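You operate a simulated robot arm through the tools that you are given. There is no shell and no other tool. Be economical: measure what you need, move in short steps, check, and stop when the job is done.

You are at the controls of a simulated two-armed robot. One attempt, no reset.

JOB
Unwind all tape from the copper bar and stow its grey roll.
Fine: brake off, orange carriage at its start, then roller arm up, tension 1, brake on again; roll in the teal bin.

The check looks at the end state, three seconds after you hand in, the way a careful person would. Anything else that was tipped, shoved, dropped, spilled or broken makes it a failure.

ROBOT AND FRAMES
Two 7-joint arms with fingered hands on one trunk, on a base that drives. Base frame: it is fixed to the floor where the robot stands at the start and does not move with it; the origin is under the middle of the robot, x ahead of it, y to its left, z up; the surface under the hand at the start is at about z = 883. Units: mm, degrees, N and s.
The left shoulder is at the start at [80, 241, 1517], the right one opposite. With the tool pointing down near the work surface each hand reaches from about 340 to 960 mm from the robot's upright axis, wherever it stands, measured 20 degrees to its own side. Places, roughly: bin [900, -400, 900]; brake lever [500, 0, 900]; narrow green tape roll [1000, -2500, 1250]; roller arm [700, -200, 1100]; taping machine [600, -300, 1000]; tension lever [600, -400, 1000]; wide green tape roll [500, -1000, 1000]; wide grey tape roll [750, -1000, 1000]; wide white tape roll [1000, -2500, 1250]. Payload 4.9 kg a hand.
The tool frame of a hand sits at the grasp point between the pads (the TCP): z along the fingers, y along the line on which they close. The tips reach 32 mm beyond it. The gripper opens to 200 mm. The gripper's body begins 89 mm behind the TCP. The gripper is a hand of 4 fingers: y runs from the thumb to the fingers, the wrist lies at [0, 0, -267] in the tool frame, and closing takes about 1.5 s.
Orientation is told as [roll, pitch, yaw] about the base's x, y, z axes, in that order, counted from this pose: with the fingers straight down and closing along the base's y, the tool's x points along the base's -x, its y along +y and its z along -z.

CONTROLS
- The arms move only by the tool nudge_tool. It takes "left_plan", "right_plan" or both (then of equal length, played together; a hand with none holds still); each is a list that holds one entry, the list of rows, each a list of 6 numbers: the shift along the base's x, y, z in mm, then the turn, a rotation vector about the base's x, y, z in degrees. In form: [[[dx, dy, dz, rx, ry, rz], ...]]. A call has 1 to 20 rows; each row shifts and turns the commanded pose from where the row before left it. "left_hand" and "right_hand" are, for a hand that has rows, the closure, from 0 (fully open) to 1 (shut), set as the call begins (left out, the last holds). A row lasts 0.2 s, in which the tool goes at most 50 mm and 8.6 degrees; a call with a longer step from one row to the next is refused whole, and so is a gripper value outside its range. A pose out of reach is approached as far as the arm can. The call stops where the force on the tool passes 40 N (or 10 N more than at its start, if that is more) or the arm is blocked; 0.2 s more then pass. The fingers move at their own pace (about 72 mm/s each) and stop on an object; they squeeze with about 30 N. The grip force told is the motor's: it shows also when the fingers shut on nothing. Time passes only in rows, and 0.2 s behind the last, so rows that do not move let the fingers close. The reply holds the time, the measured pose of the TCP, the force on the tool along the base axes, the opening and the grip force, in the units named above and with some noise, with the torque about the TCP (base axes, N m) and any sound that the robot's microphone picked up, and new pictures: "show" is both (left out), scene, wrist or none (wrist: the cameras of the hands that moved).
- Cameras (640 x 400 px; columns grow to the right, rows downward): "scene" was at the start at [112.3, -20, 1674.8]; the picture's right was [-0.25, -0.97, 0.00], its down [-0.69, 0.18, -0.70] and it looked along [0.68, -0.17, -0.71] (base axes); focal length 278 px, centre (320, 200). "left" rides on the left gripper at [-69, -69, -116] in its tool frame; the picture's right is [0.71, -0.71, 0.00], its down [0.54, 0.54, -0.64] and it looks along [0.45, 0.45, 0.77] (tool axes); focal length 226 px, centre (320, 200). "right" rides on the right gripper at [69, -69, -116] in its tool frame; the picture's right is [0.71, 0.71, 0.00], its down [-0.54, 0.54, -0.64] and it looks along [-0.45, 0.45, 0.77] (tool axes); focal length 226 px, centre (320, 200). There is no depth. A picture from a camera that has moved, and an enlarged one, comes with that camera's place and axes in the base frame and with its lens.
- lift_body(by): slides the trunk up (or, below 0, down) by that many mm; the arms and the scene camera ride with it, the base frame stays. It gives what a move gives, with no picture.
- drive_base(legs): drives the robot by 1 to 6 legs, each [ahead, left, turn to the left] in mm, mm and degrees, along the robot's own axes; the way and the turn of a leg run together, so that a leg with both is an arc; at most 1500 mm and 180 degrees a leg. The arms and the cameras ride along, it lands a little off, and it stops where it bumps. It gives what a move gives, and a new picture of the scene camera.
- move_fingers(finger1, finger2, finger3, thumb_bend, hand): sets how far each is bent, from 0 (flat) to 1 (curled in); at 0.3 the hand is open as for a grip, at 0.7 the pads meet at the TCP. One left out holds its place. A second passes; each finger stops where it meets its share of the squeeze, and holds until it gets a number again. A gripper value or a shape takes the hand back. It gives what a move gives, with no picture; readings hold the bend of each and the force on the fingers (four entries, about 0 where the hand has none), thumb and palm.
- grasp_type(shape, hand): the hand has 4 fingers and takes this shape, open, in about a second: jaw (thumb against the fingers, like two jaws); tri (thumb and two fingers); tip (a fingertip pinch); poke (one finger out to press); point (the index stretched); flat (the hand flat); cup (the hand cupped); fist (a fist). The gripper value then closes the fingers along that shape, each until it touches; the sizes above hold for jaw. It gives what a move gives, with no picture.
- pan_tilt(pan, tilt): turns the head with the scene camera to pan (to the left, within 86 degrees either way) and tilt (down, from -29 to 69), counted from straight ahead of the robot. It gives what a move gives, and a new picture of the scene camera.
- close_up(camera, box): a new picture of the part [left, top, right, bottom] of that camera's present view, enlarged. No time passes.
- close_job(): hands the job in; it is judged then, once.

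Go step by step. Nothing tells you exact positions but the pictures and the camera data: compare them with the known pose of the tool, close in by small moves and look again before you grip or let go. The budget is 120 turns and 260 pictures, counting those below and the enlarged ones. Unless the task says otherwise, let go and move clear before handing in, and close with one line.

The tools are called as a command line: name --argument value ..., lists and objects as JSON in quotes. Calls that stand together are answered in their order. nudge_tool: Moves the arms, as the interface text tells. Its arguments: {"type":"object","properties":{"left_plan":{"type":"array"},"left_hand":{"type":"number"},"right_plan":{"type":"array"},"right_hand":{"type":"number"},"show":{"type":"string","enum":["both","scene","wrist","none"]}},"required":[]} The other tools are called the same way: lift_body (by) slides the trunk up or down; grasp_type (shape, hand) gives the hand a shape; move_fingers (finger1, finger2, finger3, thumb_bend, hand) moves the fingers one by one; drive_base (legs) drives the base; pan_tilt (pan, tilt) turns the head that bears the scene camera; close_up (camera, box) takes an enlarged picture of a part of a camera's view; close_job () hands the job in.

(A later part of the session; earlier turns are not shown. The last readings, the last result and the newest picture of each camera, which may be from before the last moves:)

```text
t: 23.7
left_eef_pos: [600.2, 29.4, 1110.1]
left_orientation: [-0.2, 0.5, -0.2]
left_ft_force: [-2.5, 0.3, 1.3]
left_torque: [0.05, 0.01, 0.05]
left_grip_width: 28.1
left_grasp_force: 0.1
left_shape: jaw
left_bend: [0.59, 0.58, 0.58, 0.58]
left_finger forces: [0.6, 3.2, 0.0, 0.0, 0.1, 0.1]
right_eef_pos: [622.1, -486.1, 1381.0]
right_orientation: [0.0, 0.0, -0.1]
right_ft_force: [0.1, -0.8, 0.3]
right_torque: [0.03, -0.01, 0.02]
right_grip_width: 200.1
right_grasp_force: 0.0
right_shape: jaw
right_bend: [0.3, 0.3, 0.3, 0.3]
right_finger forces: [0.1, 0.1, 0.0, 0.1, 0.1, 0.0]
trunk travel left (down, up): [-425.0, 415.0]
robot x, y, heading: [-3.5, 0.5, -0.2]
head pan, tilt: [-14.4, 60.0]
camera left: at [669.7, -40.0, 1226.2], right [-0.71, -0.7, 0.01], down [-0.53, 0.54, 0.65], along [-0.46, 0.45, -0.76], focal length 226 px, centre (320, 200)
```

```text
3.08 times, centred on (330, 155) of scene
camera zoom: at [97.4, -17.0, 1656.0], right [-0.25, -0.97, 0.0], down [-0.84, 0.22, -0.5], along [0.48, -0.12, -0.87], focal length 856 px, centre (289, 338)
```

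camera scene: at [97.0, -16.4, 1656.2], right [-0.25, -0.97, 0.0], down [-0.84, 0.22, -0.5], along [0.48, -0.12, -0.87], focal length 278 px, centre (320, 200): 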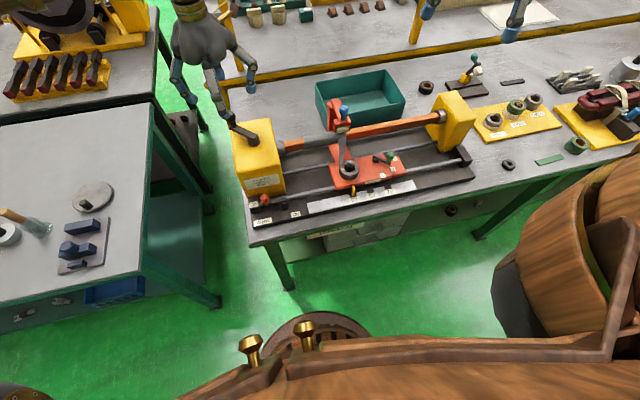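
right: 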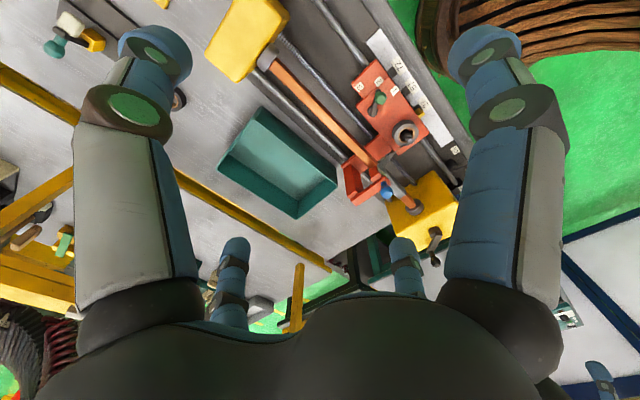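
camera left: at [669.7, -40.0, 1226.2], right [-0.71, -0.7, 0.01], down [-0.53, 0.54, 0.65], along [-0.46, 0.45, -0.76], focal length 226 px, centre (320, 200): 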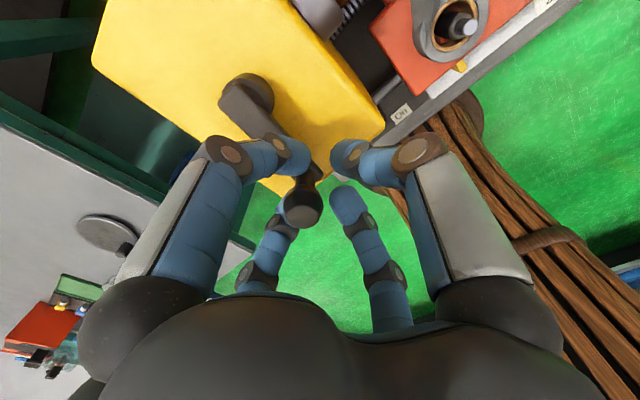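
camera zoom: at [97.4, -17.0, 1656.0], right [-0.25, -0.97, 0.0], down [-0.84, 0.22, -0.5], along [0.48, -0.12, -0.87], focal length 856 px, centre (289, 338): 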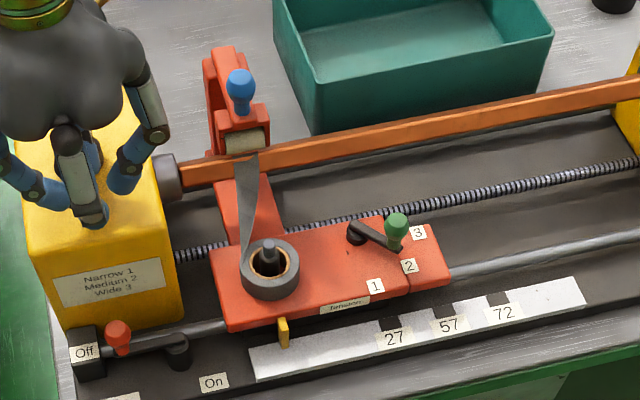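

nudge_tool --left_plan '[[[0, -6, 0, 0, 0, 0], [1, -6, 0, 0, 0, 0], [1, -6, 0, 0, 0, 0], [0, 0, 0, 0, 0, 0]]]' --show "wrist"

close_up --camera "scene" --box '[230, 90, 430, 220]'

```text
t: 24.7
left_eef_pos: [603.1, 12.4, 1111.0]
left_orientation: [-0.1, 0.4, -0.1]
left_ft_force: [-4.2, 5.5, 3.4]
left_torque: [0.28, 0.08, 0.1]
left_grip_width: 28.5
left_grasp_force: 0.0
left_shape: jaw
left_bend: [0.59, 0.56, 0.58, 0.58]
left_finger forces: [0.0, 7.3, 0.1, 0.1, 0.0, 0.0]
right_eef_pos: [623.4, -483.9, 1381.6]
right_orientation: [0.1, 0.0, -0.1]
right_ft_force: [0.1, 0.1, -0.5]
right_torque: [-0.01, 0.04, -0.06]
right_grip_width: 200.0
right_grasp_force: 0.0
right_shape: jaw
right_bend: [0.3, 0.3, 0.3, 0.3]
right_finger forces: [0.1, 0.1, 0.0, 0.0, 0.0, 0.1]
trunk travel left (down, up): [-425.0, 415.0]
robot x, y, heading: [-1.4, 2.6, -0.1]
head pan, tilt: [-14.4, 60.0]
camera left: at [672.1, -55.8, 1227.0], right [-0.71, -0.71, 0.01], down [-0.54, 0.54, 0.65], along [-0.46, 0.45, -0.76], focal length 226 px, centre (320, 200)
```

left: 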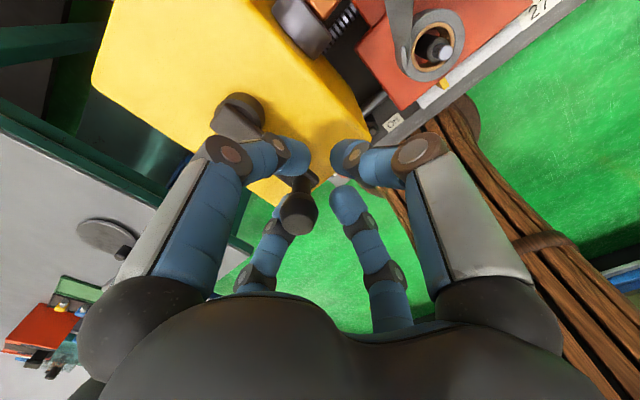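

```text
3.08 times, centred on (330, 155) of scene
camera zoom: at [96.6, -15.4, 1656.3], right [-0.25, -0.97, 0.0], down [-0.84, 0.21, -0.5], along [0.48, -0.12, -0.87], focal length 856 px, centre (289, 338)
```

zoom: 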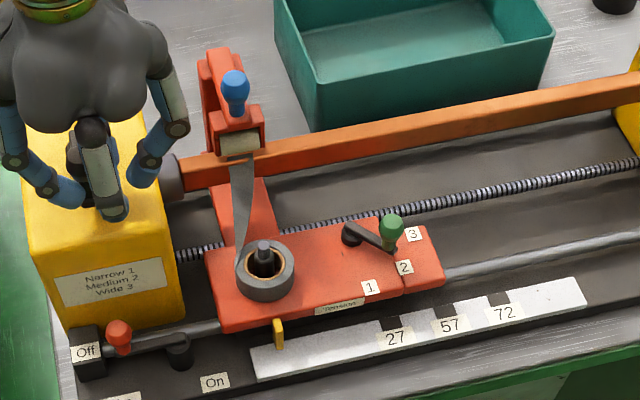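

nudge_tool --left_plan '[[[0, -5, 0, 0, 0, 0], [0, -5, 0, 0, 0, 0], [0, 0, 0, 0, 0, 0]]]' --show "none"

close_up --camera "left" --box '[220, 80, 420, 280]'

close_up --camera "scene" --box '[230, 90, 430, 220]'

```text
t: 25.5
left_eef_pos: [601.8, 4.7, 1111.2]
left_orientation: [0.0, 0.3, 0.0]
left_ft_force: [-3.4, 13.6, 16.7]
left_torque: [0.99, 0.16, 0.08]
left_grip_width: 29.6
left_grasp_force: 0.0
left_shape: jaw
left_bend: [0.59, 0.53, 0.58, 0.58]
left_finger forces: [0.0, 21.0, 0.0, 0.1, 0.0, 0.1]
right_eef_pos: [622.2, -482.1, 1383.5]
right_orientation: [-0.2, -0.1, 0.1]
right_ft_force: [0.3, 0.7, 0.1]
right_torque: [-0.02, -0.02, 0.0]
right_grip_width: 199.8
right_grasp_force: 0.1
right_shape: jaw
right_bend: [0.3, 0.3, 0.3, 0.3]
right_finger forces: [0.0, 0.0, 0.0, 0.0, 0.0, 0.0]
trunk travel left (down, up): [-425.0, 415.0]
robot x, y, heading: [0.8, 1.4, 0.3]
head pan, tilt: [-14.4, 60.0]
```

```text
2.00 times, centred on (320, 180) of left
camera zoom: at [671.7, -64.3, 1228.1], right [-0.71, -0.71, 0.01], down [-0.54, 0.54, 0.64], along [-0.46, 0.45, -0.76], focal length 452 px, centre (320, 240)
```

zoom: 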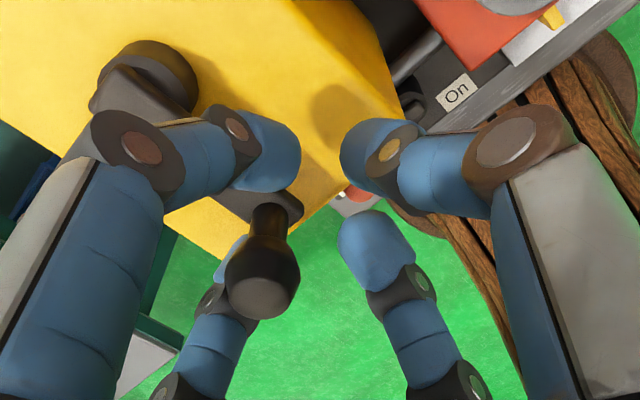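

```text
3.08 times, centred on (330, 155) of scene
camera zoom: at [95.7, -13.9, 1656.5], right [-0.25, -0.97, 0.0], down [-0.84, 0.21, -0.5], along [0.49, -0.13, -0.87], focal length 856 px, centre (289, 338)
```

zoom: 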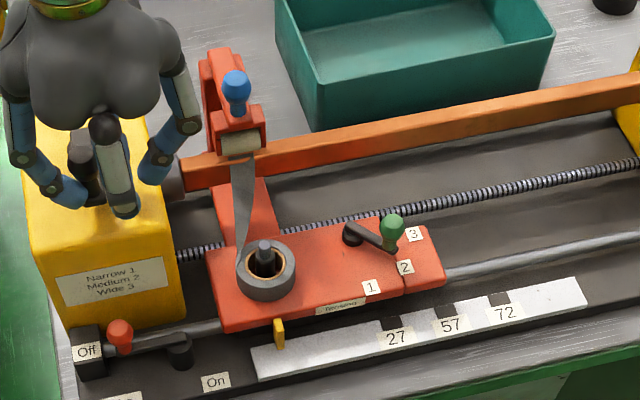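

The crank now meets a firm stop and the carriage no longer moves, so it is at its start, with no tape left on the bar. I'll release the crank and lift the left hand clear.

nudge_tool --left_plan '[[[0, 3, 0, 0, 0, 0], [0, 3, 0, 0, 0, 0], [0, 4, 0, 0, 0, 0], [0, 2, 0, 0, 0, 0], [0, 0, 20, 0, 0, 0], [0, 0, 40, 0, 0, 0], [0, 0, 45, 0, 0, 0], [0, 0, 45, 0, 0, 0], [-10, 40, 20, 0, 0, 0], [-10, 45, 20, 0, 0, 0], [-10, 45, 20, 0, 0, 0], [-10, 45, 20, 0, 0, 0], [-10, 45, 10, 0, 0, 0], [0, 45, 0, 0, 0, 0], [0, 0, 0, 0, 0, 0]]]' --left_hand 0.4 --show "scene"

close_up --camera "scene" --box '[230, 90, 430, 220]'

close_up --camera "scene" --box '[270, 95, 350, 195]'

close_up --camera "right" --box '[300, 80, 500, 250]'

```text
refused: row 10 steps farther than a row can; nothing moved
```

```text
3.08 times, centred on (330, 155) of scene
camera zoom: at [95.7, -13.9, 1656.5], right [-0.25, -0.97, 0.0], down [-0.84, 0.21, -0.5], along [0.49, -0.13, -0.87], focal length 856 px, centre (289, 338)
```

zoom: 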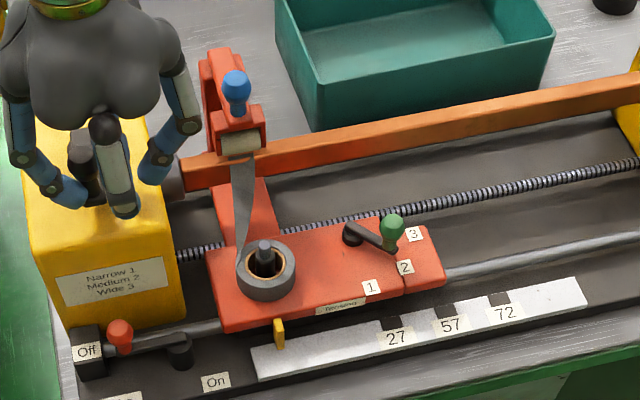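

```text
4.00 times, centred on (310, 145) of scene
camera zoom: at [95.7, -13.9, 1656.5], right [-0.25, -0.97, 0.0], down [-0.84, 0.21, -0.5], along [0.49, -0.13, -0.87], focal length 1113 px, centre (360, 420)
```

zoom: 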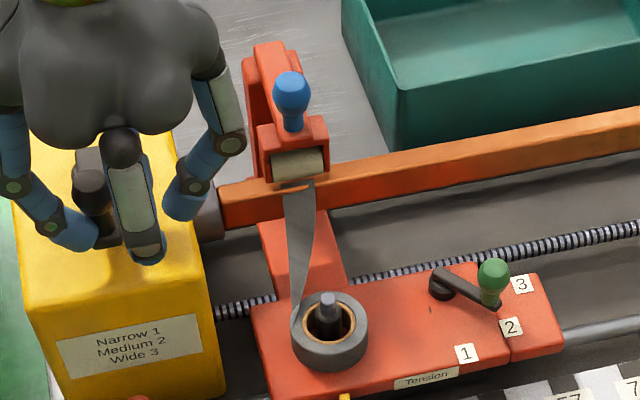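

```text
2.35 times, centred on (400, 165) of right
camera zoom: at [551.8, -551.9, 1499.8], right [-0.71, 0.71, 0.0], down [0.54, 0.54, 0.64], along [0.46, 0.45, -0.77], focal length 532 px, centre (132, 282)
```

zoom: 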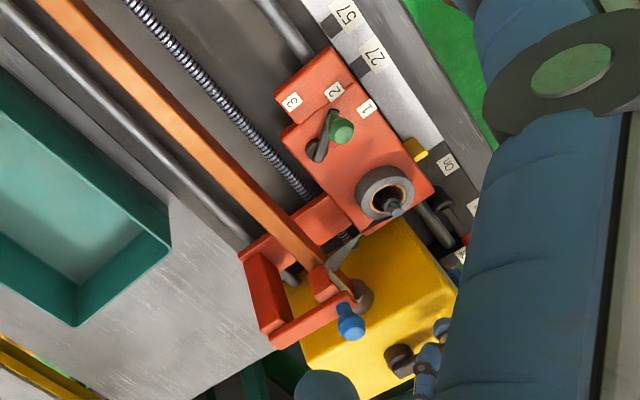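

nudge_tool --left_plan '[[[0, 3, 0, 0, 0, 0], [0, 3, 0, 0, 0, 0], [0, 4, 0, 0, 0, 0], [0, 2, 0, 0, 0, 0], [0, 0, 20, 0, 0, 0], [0, 0, 40, 0, 0, 0], [0, 0, 45, 0, 0, 0], [0, 0, 45, 0, 0, 0], [-10, 35, 20, 0, 0, 0], [-10, 40, 20, 0, 0, 0], [-10, 40, 20, 0, 0, 0], [-10, 40, 20, 0, 0, 0], [-10, 40, 10, 0, 0, 0], [0, 40, 0, 0, 0, 0], [0, 0, 0, 0, 0, 0]]]' --left_hand 0.4 --show "none"

pan_tilt --pan -12 --tilt 50

close_up --camera "scene" --box '[250, 110, 410, 230]'

```text
t: 28.7
left_eef_pos: [553.8, 249.9, 1348.6]
left_orientation: [-0.1, 0.4, 0.0]
left_ft_force: [0.4, -0.1, 0.4]
left_torque: [0.01, -0.01, 0.02]
left_grip_width: 119.6
left_grasp_force: 0.1
left_shape: jaw
left_bend: [0.34, 0.34, 0.34, 0.32]
left_finger forces: [0.0, 0.0, 0.0, 0.0, 0.0, 0.1]
right_eef_pos: [624.9, -486.8, 1380.9]
right_orientation: [0.0, 0.0, -0.1]
right_ft_force: [-0.1, -0.1, -0.4]
right_torque: [0.04, 0.04, 0.01]
right_grip_width: 199.8
right_grasp_force: 0.0
right_shape: jaw
right_bend: [0.3, 0.3, 0.3, 0.3]
right_finger forces: [0.0, 0.1, 0.0, 0.0, 0.1, 0.0]
trunk travel left (down, up): [-425.0, 415.0]
robot x, y, heading: [-1.4, 1.2, 0.1]
head pan, tilt: [-14.4, 60.0]
```

```text
t: 29.4
left_eef_pos: [554.9, 248.5, 1349.1]
left_orientation: [-0.1, 0.4, -0.2]
left_ft_force: [-0.4, -0.5, 0.2]
left_torque: [0.06, 0.0, -0.03]
left_grip_width: 119.8
left_grasp_force: 0.1
left_shape: jaw
left_bend: [0.34, 0.34, 0.34, 0.32]
left_finger forces: [0.1, 0.1, 0.0, 0.0, 0.0, 0.0]
right_eef_pos: [623.9, -485.8, 1380.6]
right_orientation: [0.0, 0.0, 0.0]
right_ft_force: [-0.1, 0.5, 0.1]
right_torque: [-0.01, -0.03, 0.0]
right_grip_width: 199.9
right_grasp_force: 0.0
right_shape: jaw
right_bend: [0.3, 0.3, 0.3, 0.3]
right_finger forces: [0.1, 0.0, 0.1, 0.1, 0.0, 0.1]
trunk travel left (down, up): [-425.0, 415.0]
robot x, y, heading: [-1.8, -1.1, -0.0]
head pan, tilt: [-12.0, 50.0]
camera scene: at [108.6, -16.5, 1668.7], right [-0.21, -0.98, 0.0], down [-0.75, 0.16, -0.64], along [0.63, -0.13, -0.77], focal length 278 px, centre (320, 200)
```

scene: 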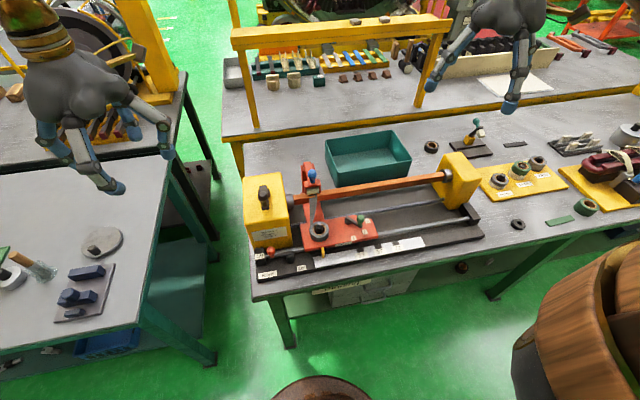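

```text
3.33 times, centred on (330, 170) of scene
camera zoom: at [108.6, -16.5, 1668.7], right [-0.21, -0.98, 0.0], down [-0.75, 0.16, -0.64], along [0.63, -0.13, -0.77], focal length 928 px, centre (287, 300)
```

zoom: 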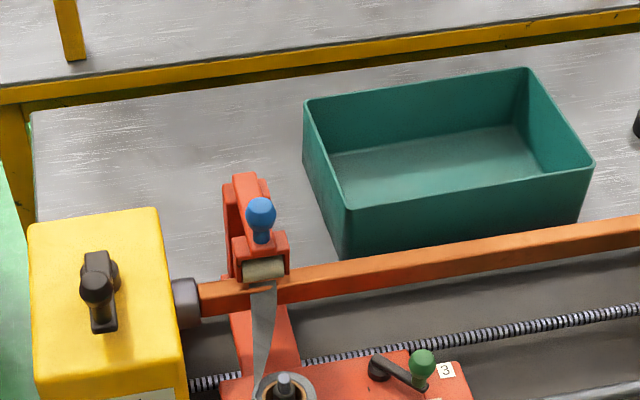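

The left hand is clear. Next the right hand goes above the blue roller-arm knob, which I place at [673, -114, 1099].

nudge_tool --right_plan '[[[5, 37, -13, 0, 0, 0], [5, 37, -13, 0, 0, 0], [5, 37, -13, 0, 0, 0], [5, 37, -13, 0, 0, 0], [5, 37, -13, 0, 0, 0], [5, 37, -13, 0, 0, 0], [5, 37, -13, 0, 0, 0], [5, 37, -13, 0, 0, 0], [5, 37, -13, 0, 0, 0], [5, 37, -13, 0, 0, 0], [0, 0, 0, 0, 0, 0]]]' --right_hand 0.4 --show "both"

close_up --camera "right" --box '[220, 20, 420, 220]'

```text
t: 31.8
left_eef_pos: [552.9, 249.4, 1350.0]
left_orientation: [-0.1, 0.3, -0.1]
left_ft_force: [0.6, -0.7, 0.8]
left_torque: [0.05, -0.01, 0.0]
left_grip_width: 119.8
left_grasp_force: 0.0
left_shape: jaw
left_bend: [0.34, 0.34, 0.34, 0.32]
left_finger forces: [0.0, 0.0, 0.0, 0.0, 0.1, 0.0]
right_eef_pos: [671.9, -115.0, 1248.3]
right_orientation: [0.0, 0.0, 0.0]
right_ft_force: [-0.1, -0.6, -0.6]
right_torque: [-0.01, -0.01, 0.0]
right_grip_width: 120.6
right_grasp_force: 0.1
right_shape: jaw
right_bend: [0.34, 0.34, 0.34, 0.32]
right_finger forces: [0.1, 0.1, 0.0, 0.0, 0.0, 0.0]
trunk travel left (down, up): [-425.0, 415.0]
robot x, y, heading: [-0.3, -0.3, -0.0]
head pan, tilt: [-12.0, 50.0]
camera scene: at [108.2, -16.6, 1668.7], right [-0.21, -0.98, 0.0], down [-0.75, 0.16, -0.64], along [0.63, -0.13, -0.77], focal length 278 px, centre (320, 200)
camera right: at [602.4, -184.4, 1366.0], right [-0.71, 0.71, 0.0], down [0.54, 0.54, 0.64], along [0.46, 0.45, -0.77], focal length 226 px, centre (320, 200)
```

scene: 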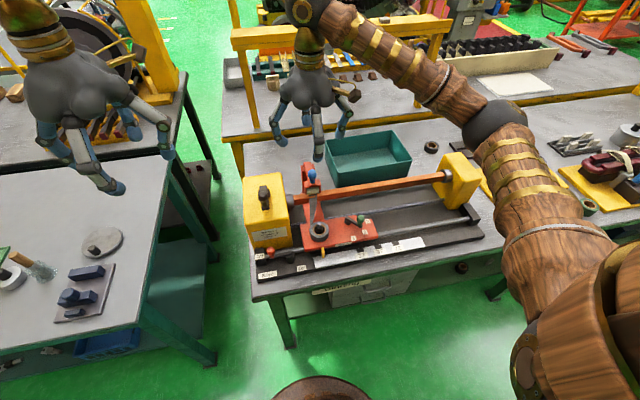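
right: 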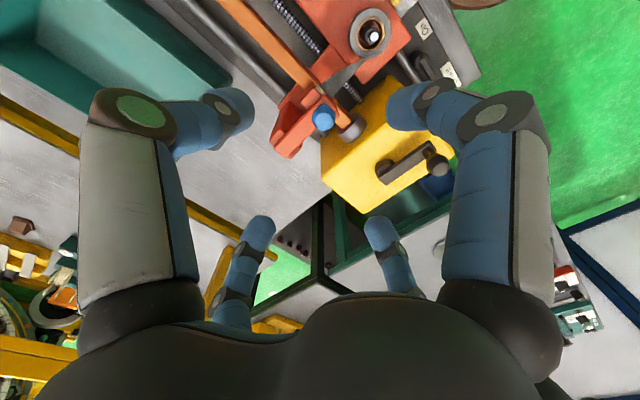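

```text
2.00 times, centred on (320, 120) of right
camera zoom: at [602.4, -184.4, 1366.0], right [-0.71, 0.71, 0.0], down [0.54, 0.54, 0.64], along [0.46, 0.45, -0.77], focal length 452 px, centre (320, 360)
```

zoom: 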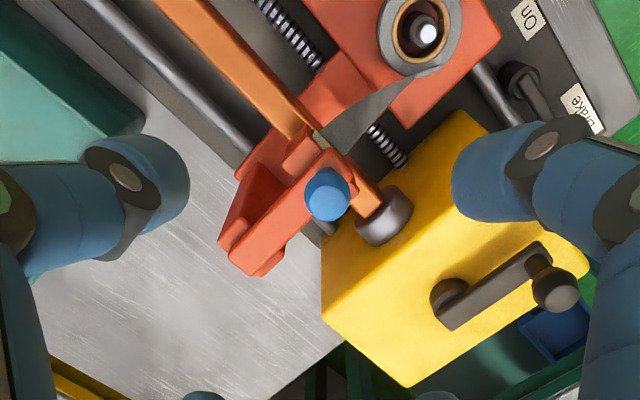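

nudge_tool --right_plan '[[[-5, 0, -30, 0, 0, 0], [0, 0, -35, 0, 0, 0], [0, 0, -35, 0, 0, 0], [0, 0, -35, 0, 0, 0], [0, 0, -4, 0, 0, 0], [0, 0, 0, 0, 0, 0]]]' --right_hand 0.4 --show "none"

close_up --camera "right" --box '[220, 40, 420, 240]'

close_up --camera "scene" --box '[260, 120, 380, 220]'

```text
t: 33.2
left_eef_pos: [554.3, 251.1, 1349.2]
left_orientation: [-0.1, 0.4, -0.2]
left_ft_force: [0.5, 0.1, 0.5]
left_torque: [-0.01, 0.0, -0.04]
left_grip_width: 119.6
left_grasp_force: 0.0
left_shape: jaw
left_bend: [0.34, 0.34, 0.34, 0.32]
left_finger forces: [0.1, 0.1, 0.0, 0.0, 0.1, 0.0]
right_eef_pos: [669.4, -116.7, 1111.2]
right_orientation: [0.0, 0.1, 0.0]
right_ft_force: [-0.5, -0.1, 0.2]
right_torque: [-0.02, -0.01, -0.01]
right_grip_width: 120.5
right_grasp_force: 0.0
right_shape: jaw
right_bend: [0.34, 0.34, 0.34, 0.32]
right_finger forces: [0.0, 0.0, 0.0, 0.0, 0.1, 0.1]
trunk travel left (down, up): [-425.0, 415.0]
robot x, y, heading: [-0.6, 1.3, 0.0]
head pan, tilt: [-12.0, 50.0]
```

```text
2.00 times, centred on (320, 140) of right
camera zoom: at [598.9, -184.7, 1227.9], right [-0.71, 0.71, 0.0], down [0.54, 0.54, 0.64], along [0.45, 0.45, -0.77], focal length 452 px, centre (320, 320)
```

zoom: 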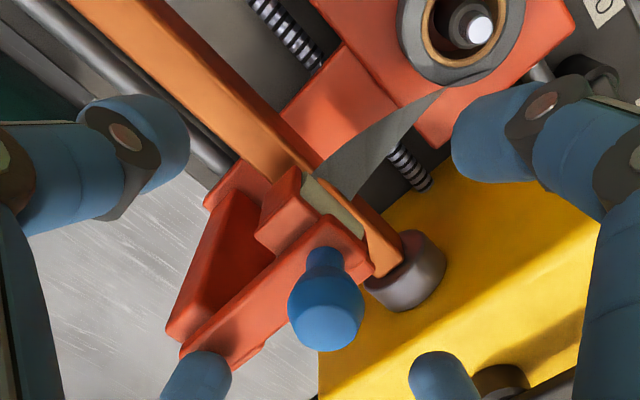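

```text
4.00 times, centred on (320, 170) of scene
camera zoom: at [108.4, -15.7, 1668.7], right [-0.21, -0.98, 0.0], down [-0.75, 0.16, -0.64], along [0.63, -0.13, -0.77], focal length 1113 px, centre (320, 320)
```

zoom: 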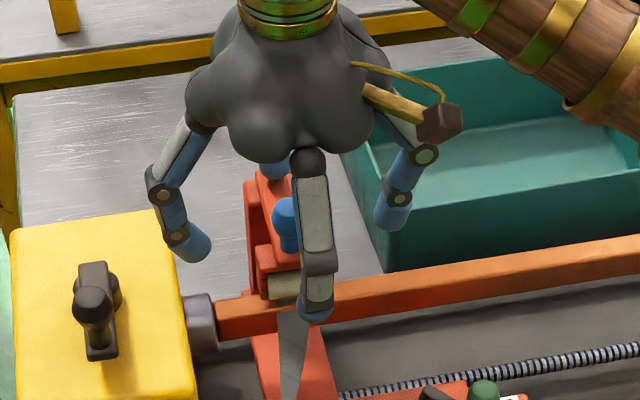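

The knob is centred between the fingers. I'll grip it and begin raising the arm on an arc about its rear hinge, turning the hand with it.

nudge_tool --right_plan '[[[-2, 2, 0, 0, 0, 0], [0, 0, 0, 0, 0, 0], [0, 0, 0, 0, 0, 0], [0, 0, 0, 0, 0, 0], [0, 0, 0, 0, 0, 0], [0, 0, 0, 0, 0, 0], [0, 0, 0, 0, 0, 0]]]' --right_hand 1 --show "wrist"

nudge_tool --right_plan '[[[4, 6.5, 6.5, 0, 4, 0], [0, 0, 0, 0, 0, 0]]]' --show "none"

```text
t: 34.8
left_eef_pos: [553.8, 250.2, 1348.4]
left_orientation: [-0.1, 0.3, -0.1]
left_ft_force: [0.6, 0.4, -0.3]
left_torque: [-0.03, 0.01, 0.02]
left_grip_width: 119.3
left_grasp_force: 0.0
left_shape: jaw
left_bend: [0.34, 0.34, 0.34, 0.32]
left_finger forces: [0.0, 0.0, 0.0, 0.0, 0.1, 0.0]
right_eef_pos: [668.6, -112.4, 1111.0]
right_orientation: [-0.1, -0.1, 0.1]
right_ft_force: [1.2, -1.1, -2.7]
right_torque: [0.0, 0.02, -0.02]
right_grip_width: 12.1
right_grasp_force: 30.3
right_shape: jaw
right_bend: [0.74, 0.74, 0.74, 0.65]
right_finger forces: [25.1, 25.0, 25.9, 0.0, 25.3, 0.1]
trunk travel left (down, up): [-425.0, 415.0]
robot x, y, heading: [-0.5, -2.4, -0.1]
head pan, tilt: [-12.0, 50.0]
camera right: at [597.6, -182.4, 1228.5], right [-0.71, 0.71, 0.0], down [0.54, 0.54, 0.64], along [0.45, 0.45, -0.77], focal length 226 px, centre (320, 200)
```

right: 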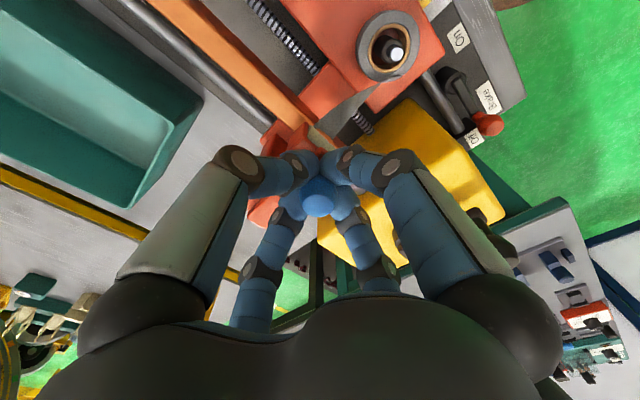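

```text
t: 35.4
left_eef_pos: [554.4, 246.3, 1349.2]
left_orientation: [0.0, 0.4, -0.2]
left_ft_force: [-1.2, -0.3, -0.3]
left_torque: [-0.02, 0.01, 0.0]
left_grip_width: 119.4
left_grasp_force: 0.0
left_shape: jaw
left_bend: [0.34, 0.34, 0.34, 0.32]
left_finger forces: [0.1, 0.0, 0.0, 0.1, 0.1, 0.1]
right_eef_pos: [670.2, -111.5, 1118.9]
right_orientation: [0.0, 4.1, -0.1]
right_ft_force: [-1.3, -18.7, -3.2]
right_torque: [-0.55, 0.08, 0.03]
right_grip_width: 11.9
right_grasp_force: 29.5
right_shape: jaw
right_bend: [0.74, 0.74, 0.74, 0.65]
right_finger forces: [26.1, 22.9, 25.8, 0.1, 34.2, 0.0]
trunk travel left (down, up): [-425.0, 415.0]
robot x, y, heading: [3.1, -2.7, -0.2]
head pan, tilt: [-12.0, 50.0]
```

I mistakenly included a sideways shift; I'll take it back and continue the arc.

nudge_tool --right_plan '[[[0, -6.5, 0, 0, 0, 0], [4, 0, 6.5, 0, 4, 0], [5, 0, 6, 0, 4, 0], [5, 0, 6, 0, 4, 0], [5.5, 0, 5.5, 0, 4, 0], [5.5, 0, 5, 0, 4, 0], [0, 0, 0, 0, 0, 0]]]' --show "wrist"

close_up --camera "scene" --box '[250, 100, 390, 220]'

```text
t: 37.0
left_eef_pos: [554.7, 250.8, 1348.9]
left_orientation: [-0.1, 0.4, -0.1]
left_ft_force: [0.1, 0.0, -0.4]
left_torque: [-0.04, 0.0, 0.01]
left_grip_width: 119.7
left_grasp_force: 0.1
left_shape: jaw
left_bend: [0.34, 0.34, 0.34, 0.32]
left_finger forces: [0.0, 0.1, 0.0, 0.0, 0.0, 0.0]
right_eef_pos: [698.1, -112.7, 1145.8]
right_orientation: [0.1, 24.2, 0.0]
right_ft_force: [4.1, 2.2, -8.5]
right_torque: [0.05, 0.1, 0.02]
right_grip_width: 11.9
right_grasp_force: 30.6
right_shape: jaw
right_bend: [0.74, 0.74, 0.64, 0.65]
right_finger forces: [27.1, 29.1, 27.8, 0.0, 25.2, 0.1]
trunk travel left (down, up): [-425.0, 415.0]
robot x, y, heading: [0.6, -0.8, -0.0]
head pan, tilt: [-12.0, 50.0]
camera right: at [680.7, -182.3, 1280.9], right [-0.65, 0.71, 0.29], down [0.76, 0.54, 0.37], along [0.1, 0.45, -0.88], focal length 226 px, centre (320, 200)
```

right: 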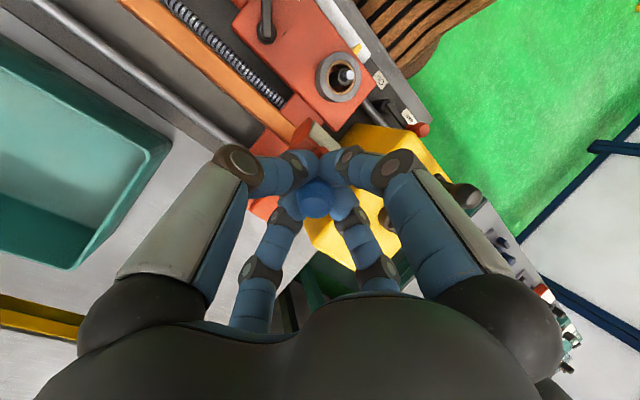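

```text
3.33 times, centred on (320, 160) of scene
camera zoom: at [110.3, -16.0, 1668.5], right [-0.21, -0.98, 0.0], down [-0.75, 0.16, -0.64], along [0.63, -0.13, -0.77], focal length 928 px, centre (320, 333)
```

zoom: 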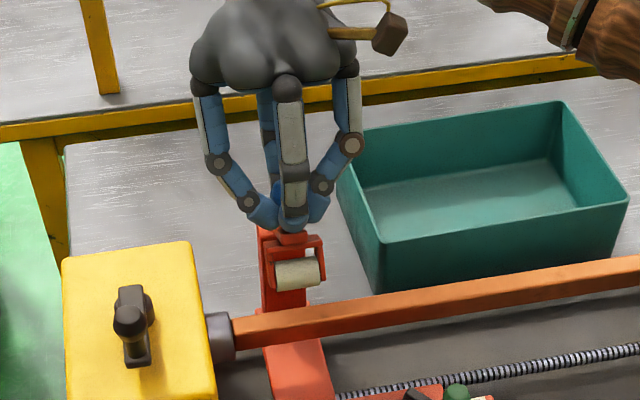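

nudge_tool --right_plan '[[[6, 0, 5, 0, 4, 0], [6.5, 0, 4.5, 0, 4, 0], [6.5, 0, 4, 0, 4, 0], [7, 0, 3.5, 0, 4, 0], [7, 0, 3, 0, 4, 0], [7, 0, 2.5, 0, 4, 0], [0, 0, 0, 0, 0, 0]]]' --show "none"

close_up --camera "scene" --box '[250, 80, 390, 200]'

```text
t: 38.6
left_eef_pos: [557.4, 249.3, 1347.8]
left_orientation: [-0.2, 0.5, -0.1]
left_ft_force: [0.6, -1.4, 0.7]
left_torque: [0.02, 0.0, -0.01]
left_grip_width: 119.7
left_grasp_force: 0.1
left_shape: jaw
left_bend: [0.34, 0.34, 0.34, 0.32]
left_finger forces: [0.0, 0.0, 0.1, 0.1, 0.0, 0.0]
right_eef_pos: [715.6, -112.4, 1153.2]
right_orientation: [-0.6, 46.9, 0.3]
right_ft_force: [17.4, 1.9, -14.8]
right_torque: [0.07, -1.0, -0.01]
right_grip_width: 12.3
right_grasp_force: 29.8
right_shape: jaw
right_bend: [0.73, 0.74, 0.75, 0.65]
right_finger forces: [24.7, 26.9, 40.8, 0.1, 25.6, 0.0]
right hand out of reach, approached as far as the arm can: row 5, 6
trunk travel left (down, up): [-425.0, 415.0]
robot x, y, heading: [1.3, 4.3, 0.2]
head pan, tilt: [-12.0, 50.0]
```

```text
3.33 times, centred on (320, 140) of scene
camera zoom: at [113.0, -16.4, 1668.4], right [-0.21, -0.98, 0.0], down [-0.75, 0.16, -0.64], along [0.63, -0.13, -0.77], focal length 928 px, centre (320, 400)
```

zoom: 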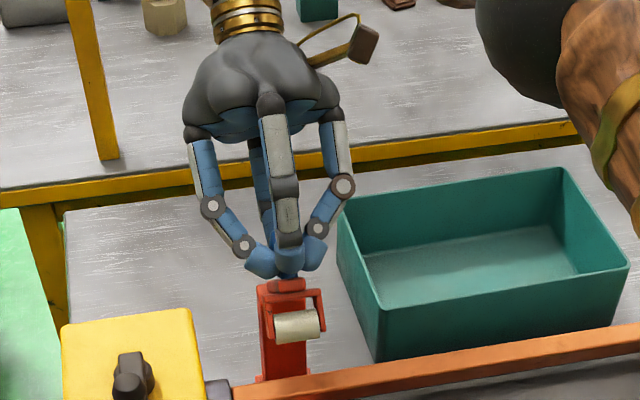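

nudge_tool --right_plan '[[[5, 0, 2, 0, 0, 0], [5, 0, 2, 0, 0, 0], [5, 0, 1, 0, 0, 0], [5, 0, 1, 0, 0, 0], [0, 0, 0, 0, 0, 0]]]' --show "wrist"

close_up --camera "scene" --box '[270, 110, 370, 190]'

```text
t: 39.8
left_eef_pos: [558.8, 249.8, 1347.1]
left_orientation: [-0.1, 0.6, -0.1]
left_ft_force: [0.1, -0.7, -0.6]
left_torque: [0.0, 0.01, 0.0]
left_grip_width: 119.6
left_grasp_force: 0.1
left_shape: jaw
left_bend: [0.34, 0.34, 0.34, 0.32]
left_finger forces: [0.1, 0.1, 0.0, 0.1, 0.0, 0.1]
right_eef_pos: [717.8, -113.4, 1153.3]
right_orientation: [0.2, 47.9, 0.0]
right_ft_force: [17.4, 1.7, -23.5]
right_torque: [0.04, -0.95, 0.02]
right_grip_width: 12.2
right_grasp_force: 29.6
right_shape: jaw
right_bend: [0.73, 0.74, 0.75, 0.65]
right_finger forces: [22.0, 26.7, 40.0, 0.1, 22.4, 0.0]
right hand out of reach, approached as far as the arm can: row 1, 2, 3, 4
trunk travel left (down, up): [-425.0, 415.0]
robot x, y, heading: [-1.2, -2.8, -0.0]
head pan, tilt: [-12.0, 50.0]
camera right: at [756.6, -183.3, 1284.4], right [-0.47, 0.71, 0.53], down [0.84, 0.54, 0.03], along [-0.26, 0.46, -0.85], focal length 226 px, centre (320, 200)
```

right: 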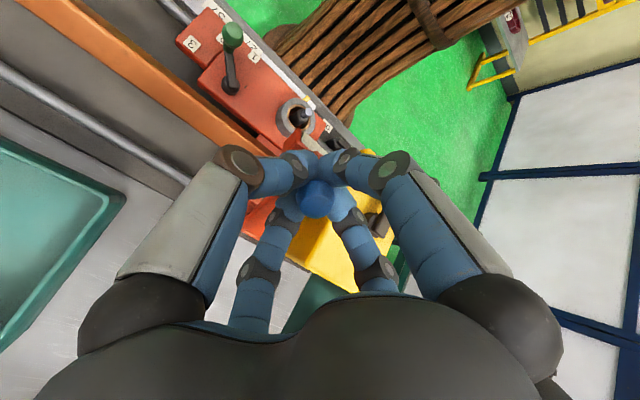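

```text
5.00 times, centred on (320, 150) of scene
camera zoom: at [114.9, -16.0, 1668.2], right [-0.21, -0.98, 0.0], down [-0.75, 0.16, -0.64], along [0.63, -0.13, -0.77], focal length 1391 px, centre (320, 450)
```

zoom: 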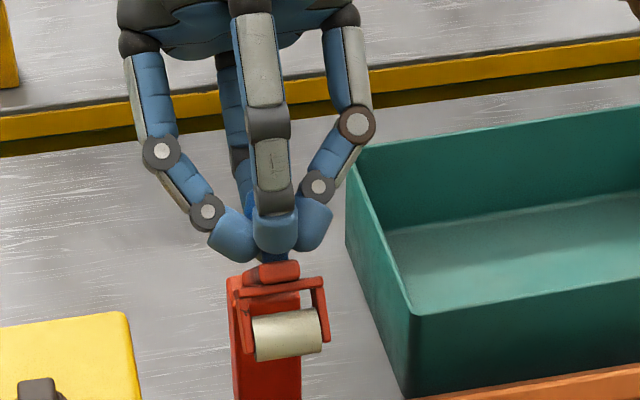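

The reach limits the tilt, so I'll un-tilt the hand while pushing the knob on backward along the arc.

nudge_tool --right_plan '[[[3, 0, 1, 0, -5, 0], [5, 0, 2, 0, -5, 0], [6, 0, 2, 0, -5, 0], [6, 0, 1, 0, -5, 0], [6, 0, 1, 0, -5, 0], [0, 0, 0, 0, 0, 0]]]' --right_hand 0.92 --show "none"

close_up --camera "scene" --box '[270, 110, 370, 190]'

```text
t: 41.2
left_eef_pos: [551.2, 250.4, 1350.7]
left_orientation: [-0.1, 0.4, -0.1]
left_ft_force: [0.0, -0.1, -0.6]
left_torque: [0.0, 0.0, 0.0]
left_grip_width: 119.6
left_grasp_force: 0.0
left_shape: jaw
left_bend: [0.34, 0.34, 0.34, 0.32]
left_finger forces: [0.0, 0.0, 0.1, 0.0, 0.0, 0.0]
right_eef_pos: [739.0, -114.1, 1167.2]
right_orientation: [0.0, 22.9, 0.0]
right_ft_force: [-8.6, -1.1, 15.5]
right_torque: [-0.03, 0.88, 0.01]
right_grip_width: 16.7
right_grasp_force: 0.1
right_shape: jaw
right_bend: [0.58, 0.63, 0.62, 0.62]
right_finger forces: [19.0, 1.2, 1.3, 0.0, 2.6, 0.1]
trunk travel left (down, up): [-425.0, 415.0]
robot x, y, heading: [-4.0, 1.8, 0.1]
head pan, tilt: [-12.0, 50.0]
```

```text
5.00 times, centred on (320, 150) of scene
camera zoom: at [105.8, -15.1, 1669.2], right [-0.21, -0.98, 0.0], down [-0.75, 0.16, -0.64], along [0.63, -0.13, -0.77], focal length 1391 px, centre (320, 450)
```

zoom: 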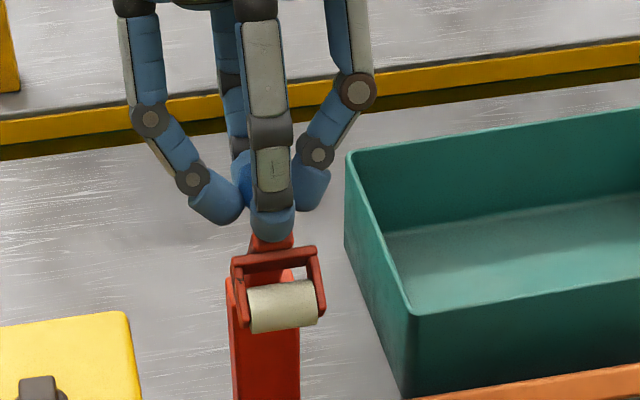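

nudge_tool --right_plan '[[[6, 0, 1, 0, -3, 0], [6, 0, 1, 0, -3, 0], [6, 0, 0, 0, -3, 0], [6, 0, 0, 0, -3, 0], [6, 0, 0, 0, 0, 0], [0, 0, 0, 0, 0, 0]]]' --show "wrist"

close_up --camera "scene" --box '[270, 110, 370, 190]'

```text
t: 42.6
left_eef_pos: [548.6, 249.7, 1351.3]
left_orientation: [-0.1, 0.2, -0.1]
left_ft_force: [-1.1, -0.6, 0.3]
left_torque: [0.01, -0.02, -0.05]
left_grip_width: 119.6
left_grasp_force: 0.0
left_shape: jaw
left_bend: [0.34, 0.34, 0.34, 0.32]
left_finger forces: [0.0, 0.1, 0.0, 0.1, 0.1, 0.0]
right_eef_pos: [766.0, -114.2, 1170.8]
right_orientation: [0.0, 10.8, -0.1]
right_ft_force: [-16.6, 1.1, 24.1]
right_torque: [-0.02, 2.25, 0.0]
right_grip_width: 16.9
right_grasp_force: 0.1
right_shape: jaw
right_bend: [0.49, 0.63, 0.63, 0.63]
right_finger forces: [32.4, 0.0, 0.1, 0.1, 0.1, 0.1]
trunk travel left (down, up): [-425.0, 415.0]
robot x, y, heading: [-2.4, -1.7, 0.1]
head pan, tilt: [-12.0, 50.0]
camera right: at [718.3, -182.5, 1297.5], right [-0.69, 0.71, 0.13], down [0.65, 0.54, 0.53], along [0.3, 0.45, -0.84], focal length 226 px, centre (320, 200)
```

right: 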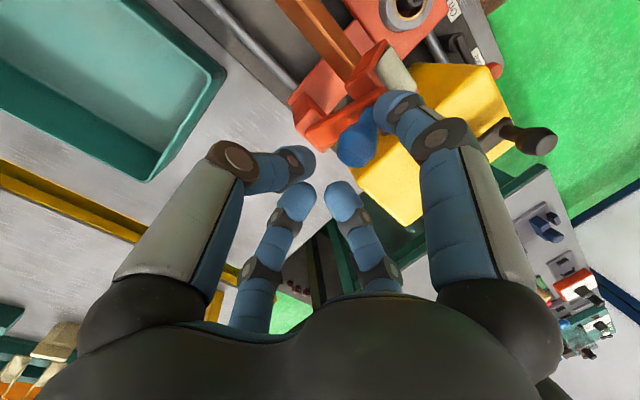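

```text
5.00 times, centred on (320, 150) of scene
camera zoom: at [102.2, -15.3, 1669.2], right [-0.21, -0.98, 0.0], down [-0.75, 0.16, -0.65], along [0.63, -0.13, -0.76], focal length 1391 px, centre (320, 450)
```

zoom: 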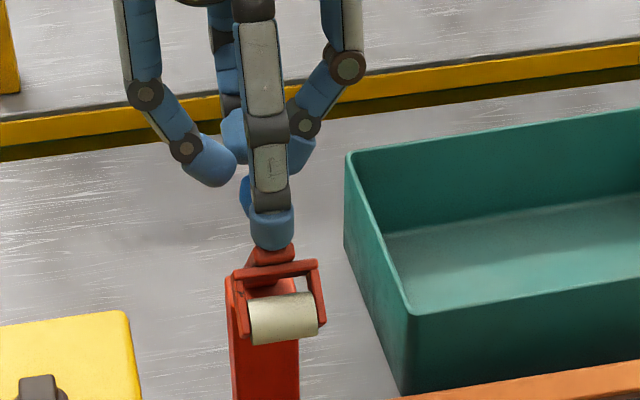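

The arm seems to be at its upper stop (over 30 N without moving further). I'll open, rise and see whether it stays up.

nudge_tool --right_plan '[[[-8, 0, 0, 0, 0, 0], [-8, 0, 2, 0, 0, 0], [0, 0, 30, 0, -3, 0], [0, 0, 40, 0, -4, 0], [0, 0, 45, 0, -4, 0], [-10, -30, 30, 0, 0, 0], [-20, -40, 0, 0, 0, 0], [-20, -40, 0, 0, 0, 0], [-20, -40, 0, 0, 0, 0], [0, 0, 0, 0, 0, 0]]]' --right_hand 0.4 --show "both"

close_up --camera "scene" --box '[250, 130, 390, 250]'

close_up --camera "right" --box '[250, 20, 450, 160]'

```text
t: 44.8
left_eef_pos: [555.0, 251.1, 1348.2]
left_orientation: [-0.1, 0.4, -0.2]
left_ft_force: [0.2, -0.2, 1.1]
left_torque: [-0.02, 0.0, -0.04]
left_grip_width: 119.7
left_grasp_force: 0.0
left_shape: jaw
left_bend: [0.34, 0.34, 0.34, 0.32]
left_finger forces: [0.0, 0.0, 0.0, 0.0, 0.0, 0.1]
right_eef_pos: [683.4, -263.4, 1312.5]
right_orientation: [0.0, 0.0, -0.1]
right_ft_force: [0.7, -0.4, -0.3]
right_torque: [0.0, 0.04, -0.01]
right_grip_width: 119.7
right_grasp_force: 0.1
right_shape: jaw
right_bend: [0.34, 0.34, 0.34, 0.32]
right_finger forces: [0.0, 0.1, 0.0, 0.0, 0.0, 0.0]
trunk travel left (down, up): [-425.0, 415.0]
robot x, y, heading: [1.7, 1.7, -0.2]
head pan, tilt: [-12.0, 50.0]
camera scene: at [109.2, -15.2, 1668.7], right [-0.21, -0.98, 0.0], down [-0.75, 0.16, -0.64], along [0.63, -0.13, -0.77], focal length 278 px, centre (320, 200)
camera right: at [613.9, -331.5, 1430.3], right [-0.71, 0.71, 0.0], down [0.54, 0.54, 0.64], along [0.45, 0.45, -0.77], focal length 226 px, centre (320, 200)
```

scene: 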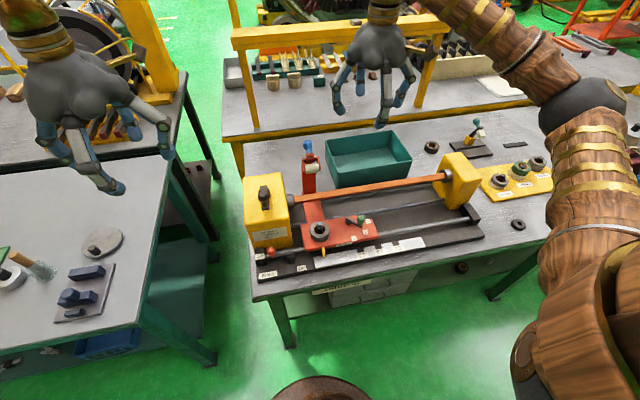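
right: 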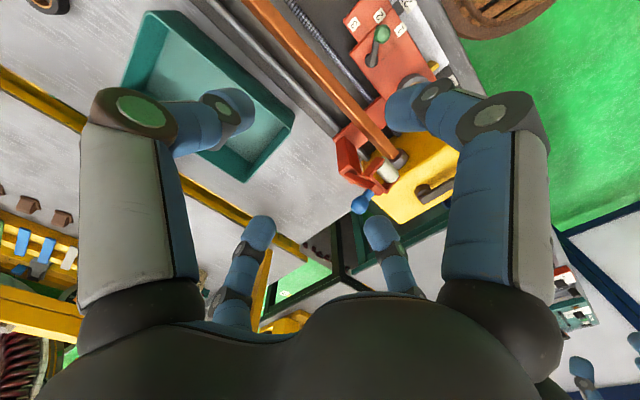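

```text
3.33 times, centred on (320, 190) of scene
camera zoom: at [109.2, -15.2, 1668.7], right [-0.21, -0.98, 0.0], down [-0.75, 0.16, -0.64], along [0.63, -0.13, -0.77], focal length 928 px, centre (320, 233)
```

zoom: 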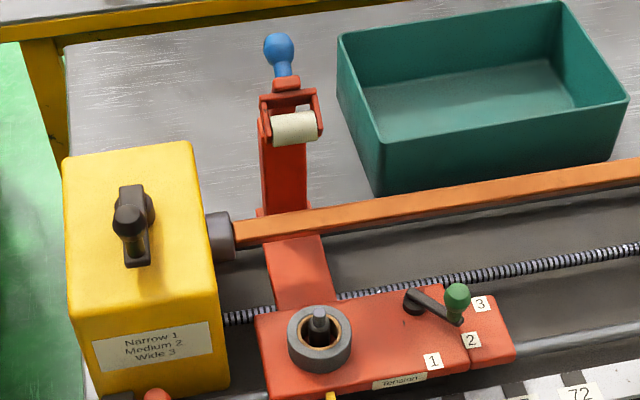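

```text
2.86 times, centred on (350, 90) of right
camera zoom: at [613.9, -331.5, 1430.3], right [-0.71, 0.71, 0.0], down [0.54, 0.54, 0.64], along [0.45, 0.45, -0.77], focal length 646 px, centre (234, 514)
```

zoom: 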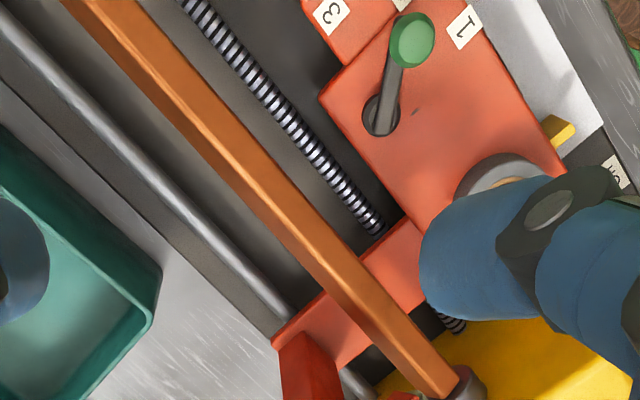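

The roller arm stays up, the bar is bare. Next the tension lever: knob at about [564, -240, 994], pivot [596, -214], now at 2; "1" lies straight toward the robot. I'll close the right hand and place it beside the knob on the −y side.

nudge_tool --right_plan '[[[-23, -5, -40, 0, 0, 0], [-23, -5, -40, 0, 0, 0], [-23, -5, -40, 0, 0, 0], [-23, -5, -40, 0, 0, 0], [-23, -4, -40, 0, 0, 0], [0, 0, 0, 0, 0, 0], [0, 0, 0, 0, 0, 0], [0, 0, 0, 0, 0, 0]]]' --right_hand 1 --show "wrist"

close_up --camera "right" --box '[220, 60, 420, 200]'

```text
t: 46.6
left_eef_pos: [553.4, 249.9, 1348.4]
left_orientation: [-0.1, 0.4, -0.1]
left_ft_force: [0.2, -0.3, -0.6]
left_torque: [0.0, 0.0, 0.01]
left_grip_width: 120.0
left_grasp_force: 0.1
left_shape: jaw
left_bend: [0.34, 0.34, 0.34, 0.32]
left_finger forces: [0.0, 0.0, 0.0, 0.0, 0.0, 0.0]
right_eef_pos: [570.7, -289.7, 1113.6]
right_orientation: [0.0, 0.0, 0.0]
right_ft_force: [-0.2, 0.4, -0.4]
right_torque: [0.0, -0.01, 0.05]
right_grip_width: 0.0
right_grasp_force: 30.2
right_shape: jaw
right_bend: [0.7, 0.7, 0.7, 0.7]
right_finger forces: [0.1, 0.0, 0.0, 0.0, 0.1, 0.0]
trunk travel left (down, up): [-425.0, 415.0]
robot x, y, heading: [1.7, -1.5, -0.2]
head pan, tilt: [-12.0, 50.0]
camera right: at [501.2, -358.1, 1229.8], right [-0.71, 0.71, 0.0], down [0.54, 0.54, 0.64], along [0.45, 0.45, -0.77], focal length 226 px, centre (320, 200)
```

right: 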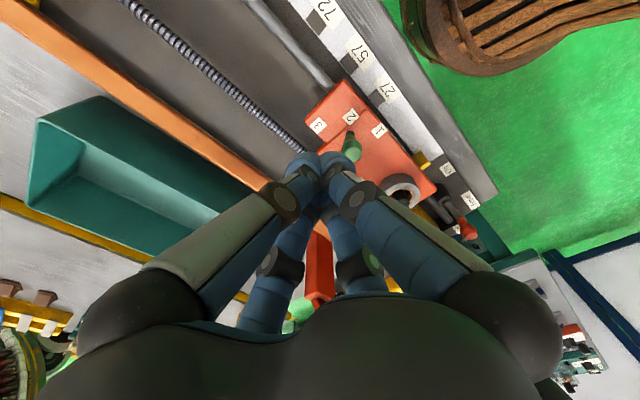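

```text
2.86 times, centred on (320, 130) of right
camera zoom: at [501.2, -358.1, 1229.8], right [-0.71, 0.71, 0.0], down [0.54, 0.54, 0.64], along [0.45, 0.45, -0.77], focal length 646 px, centre (320, 400)
```

zoom: 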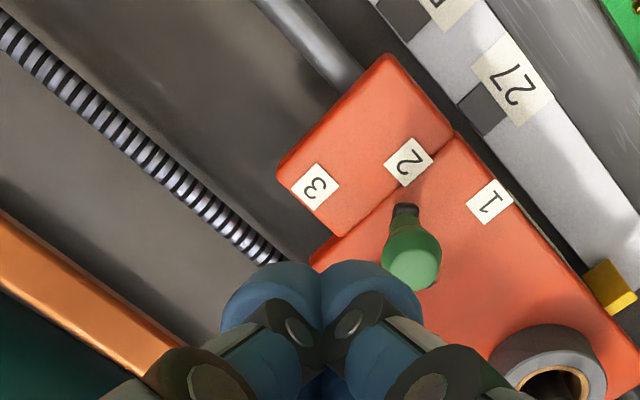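

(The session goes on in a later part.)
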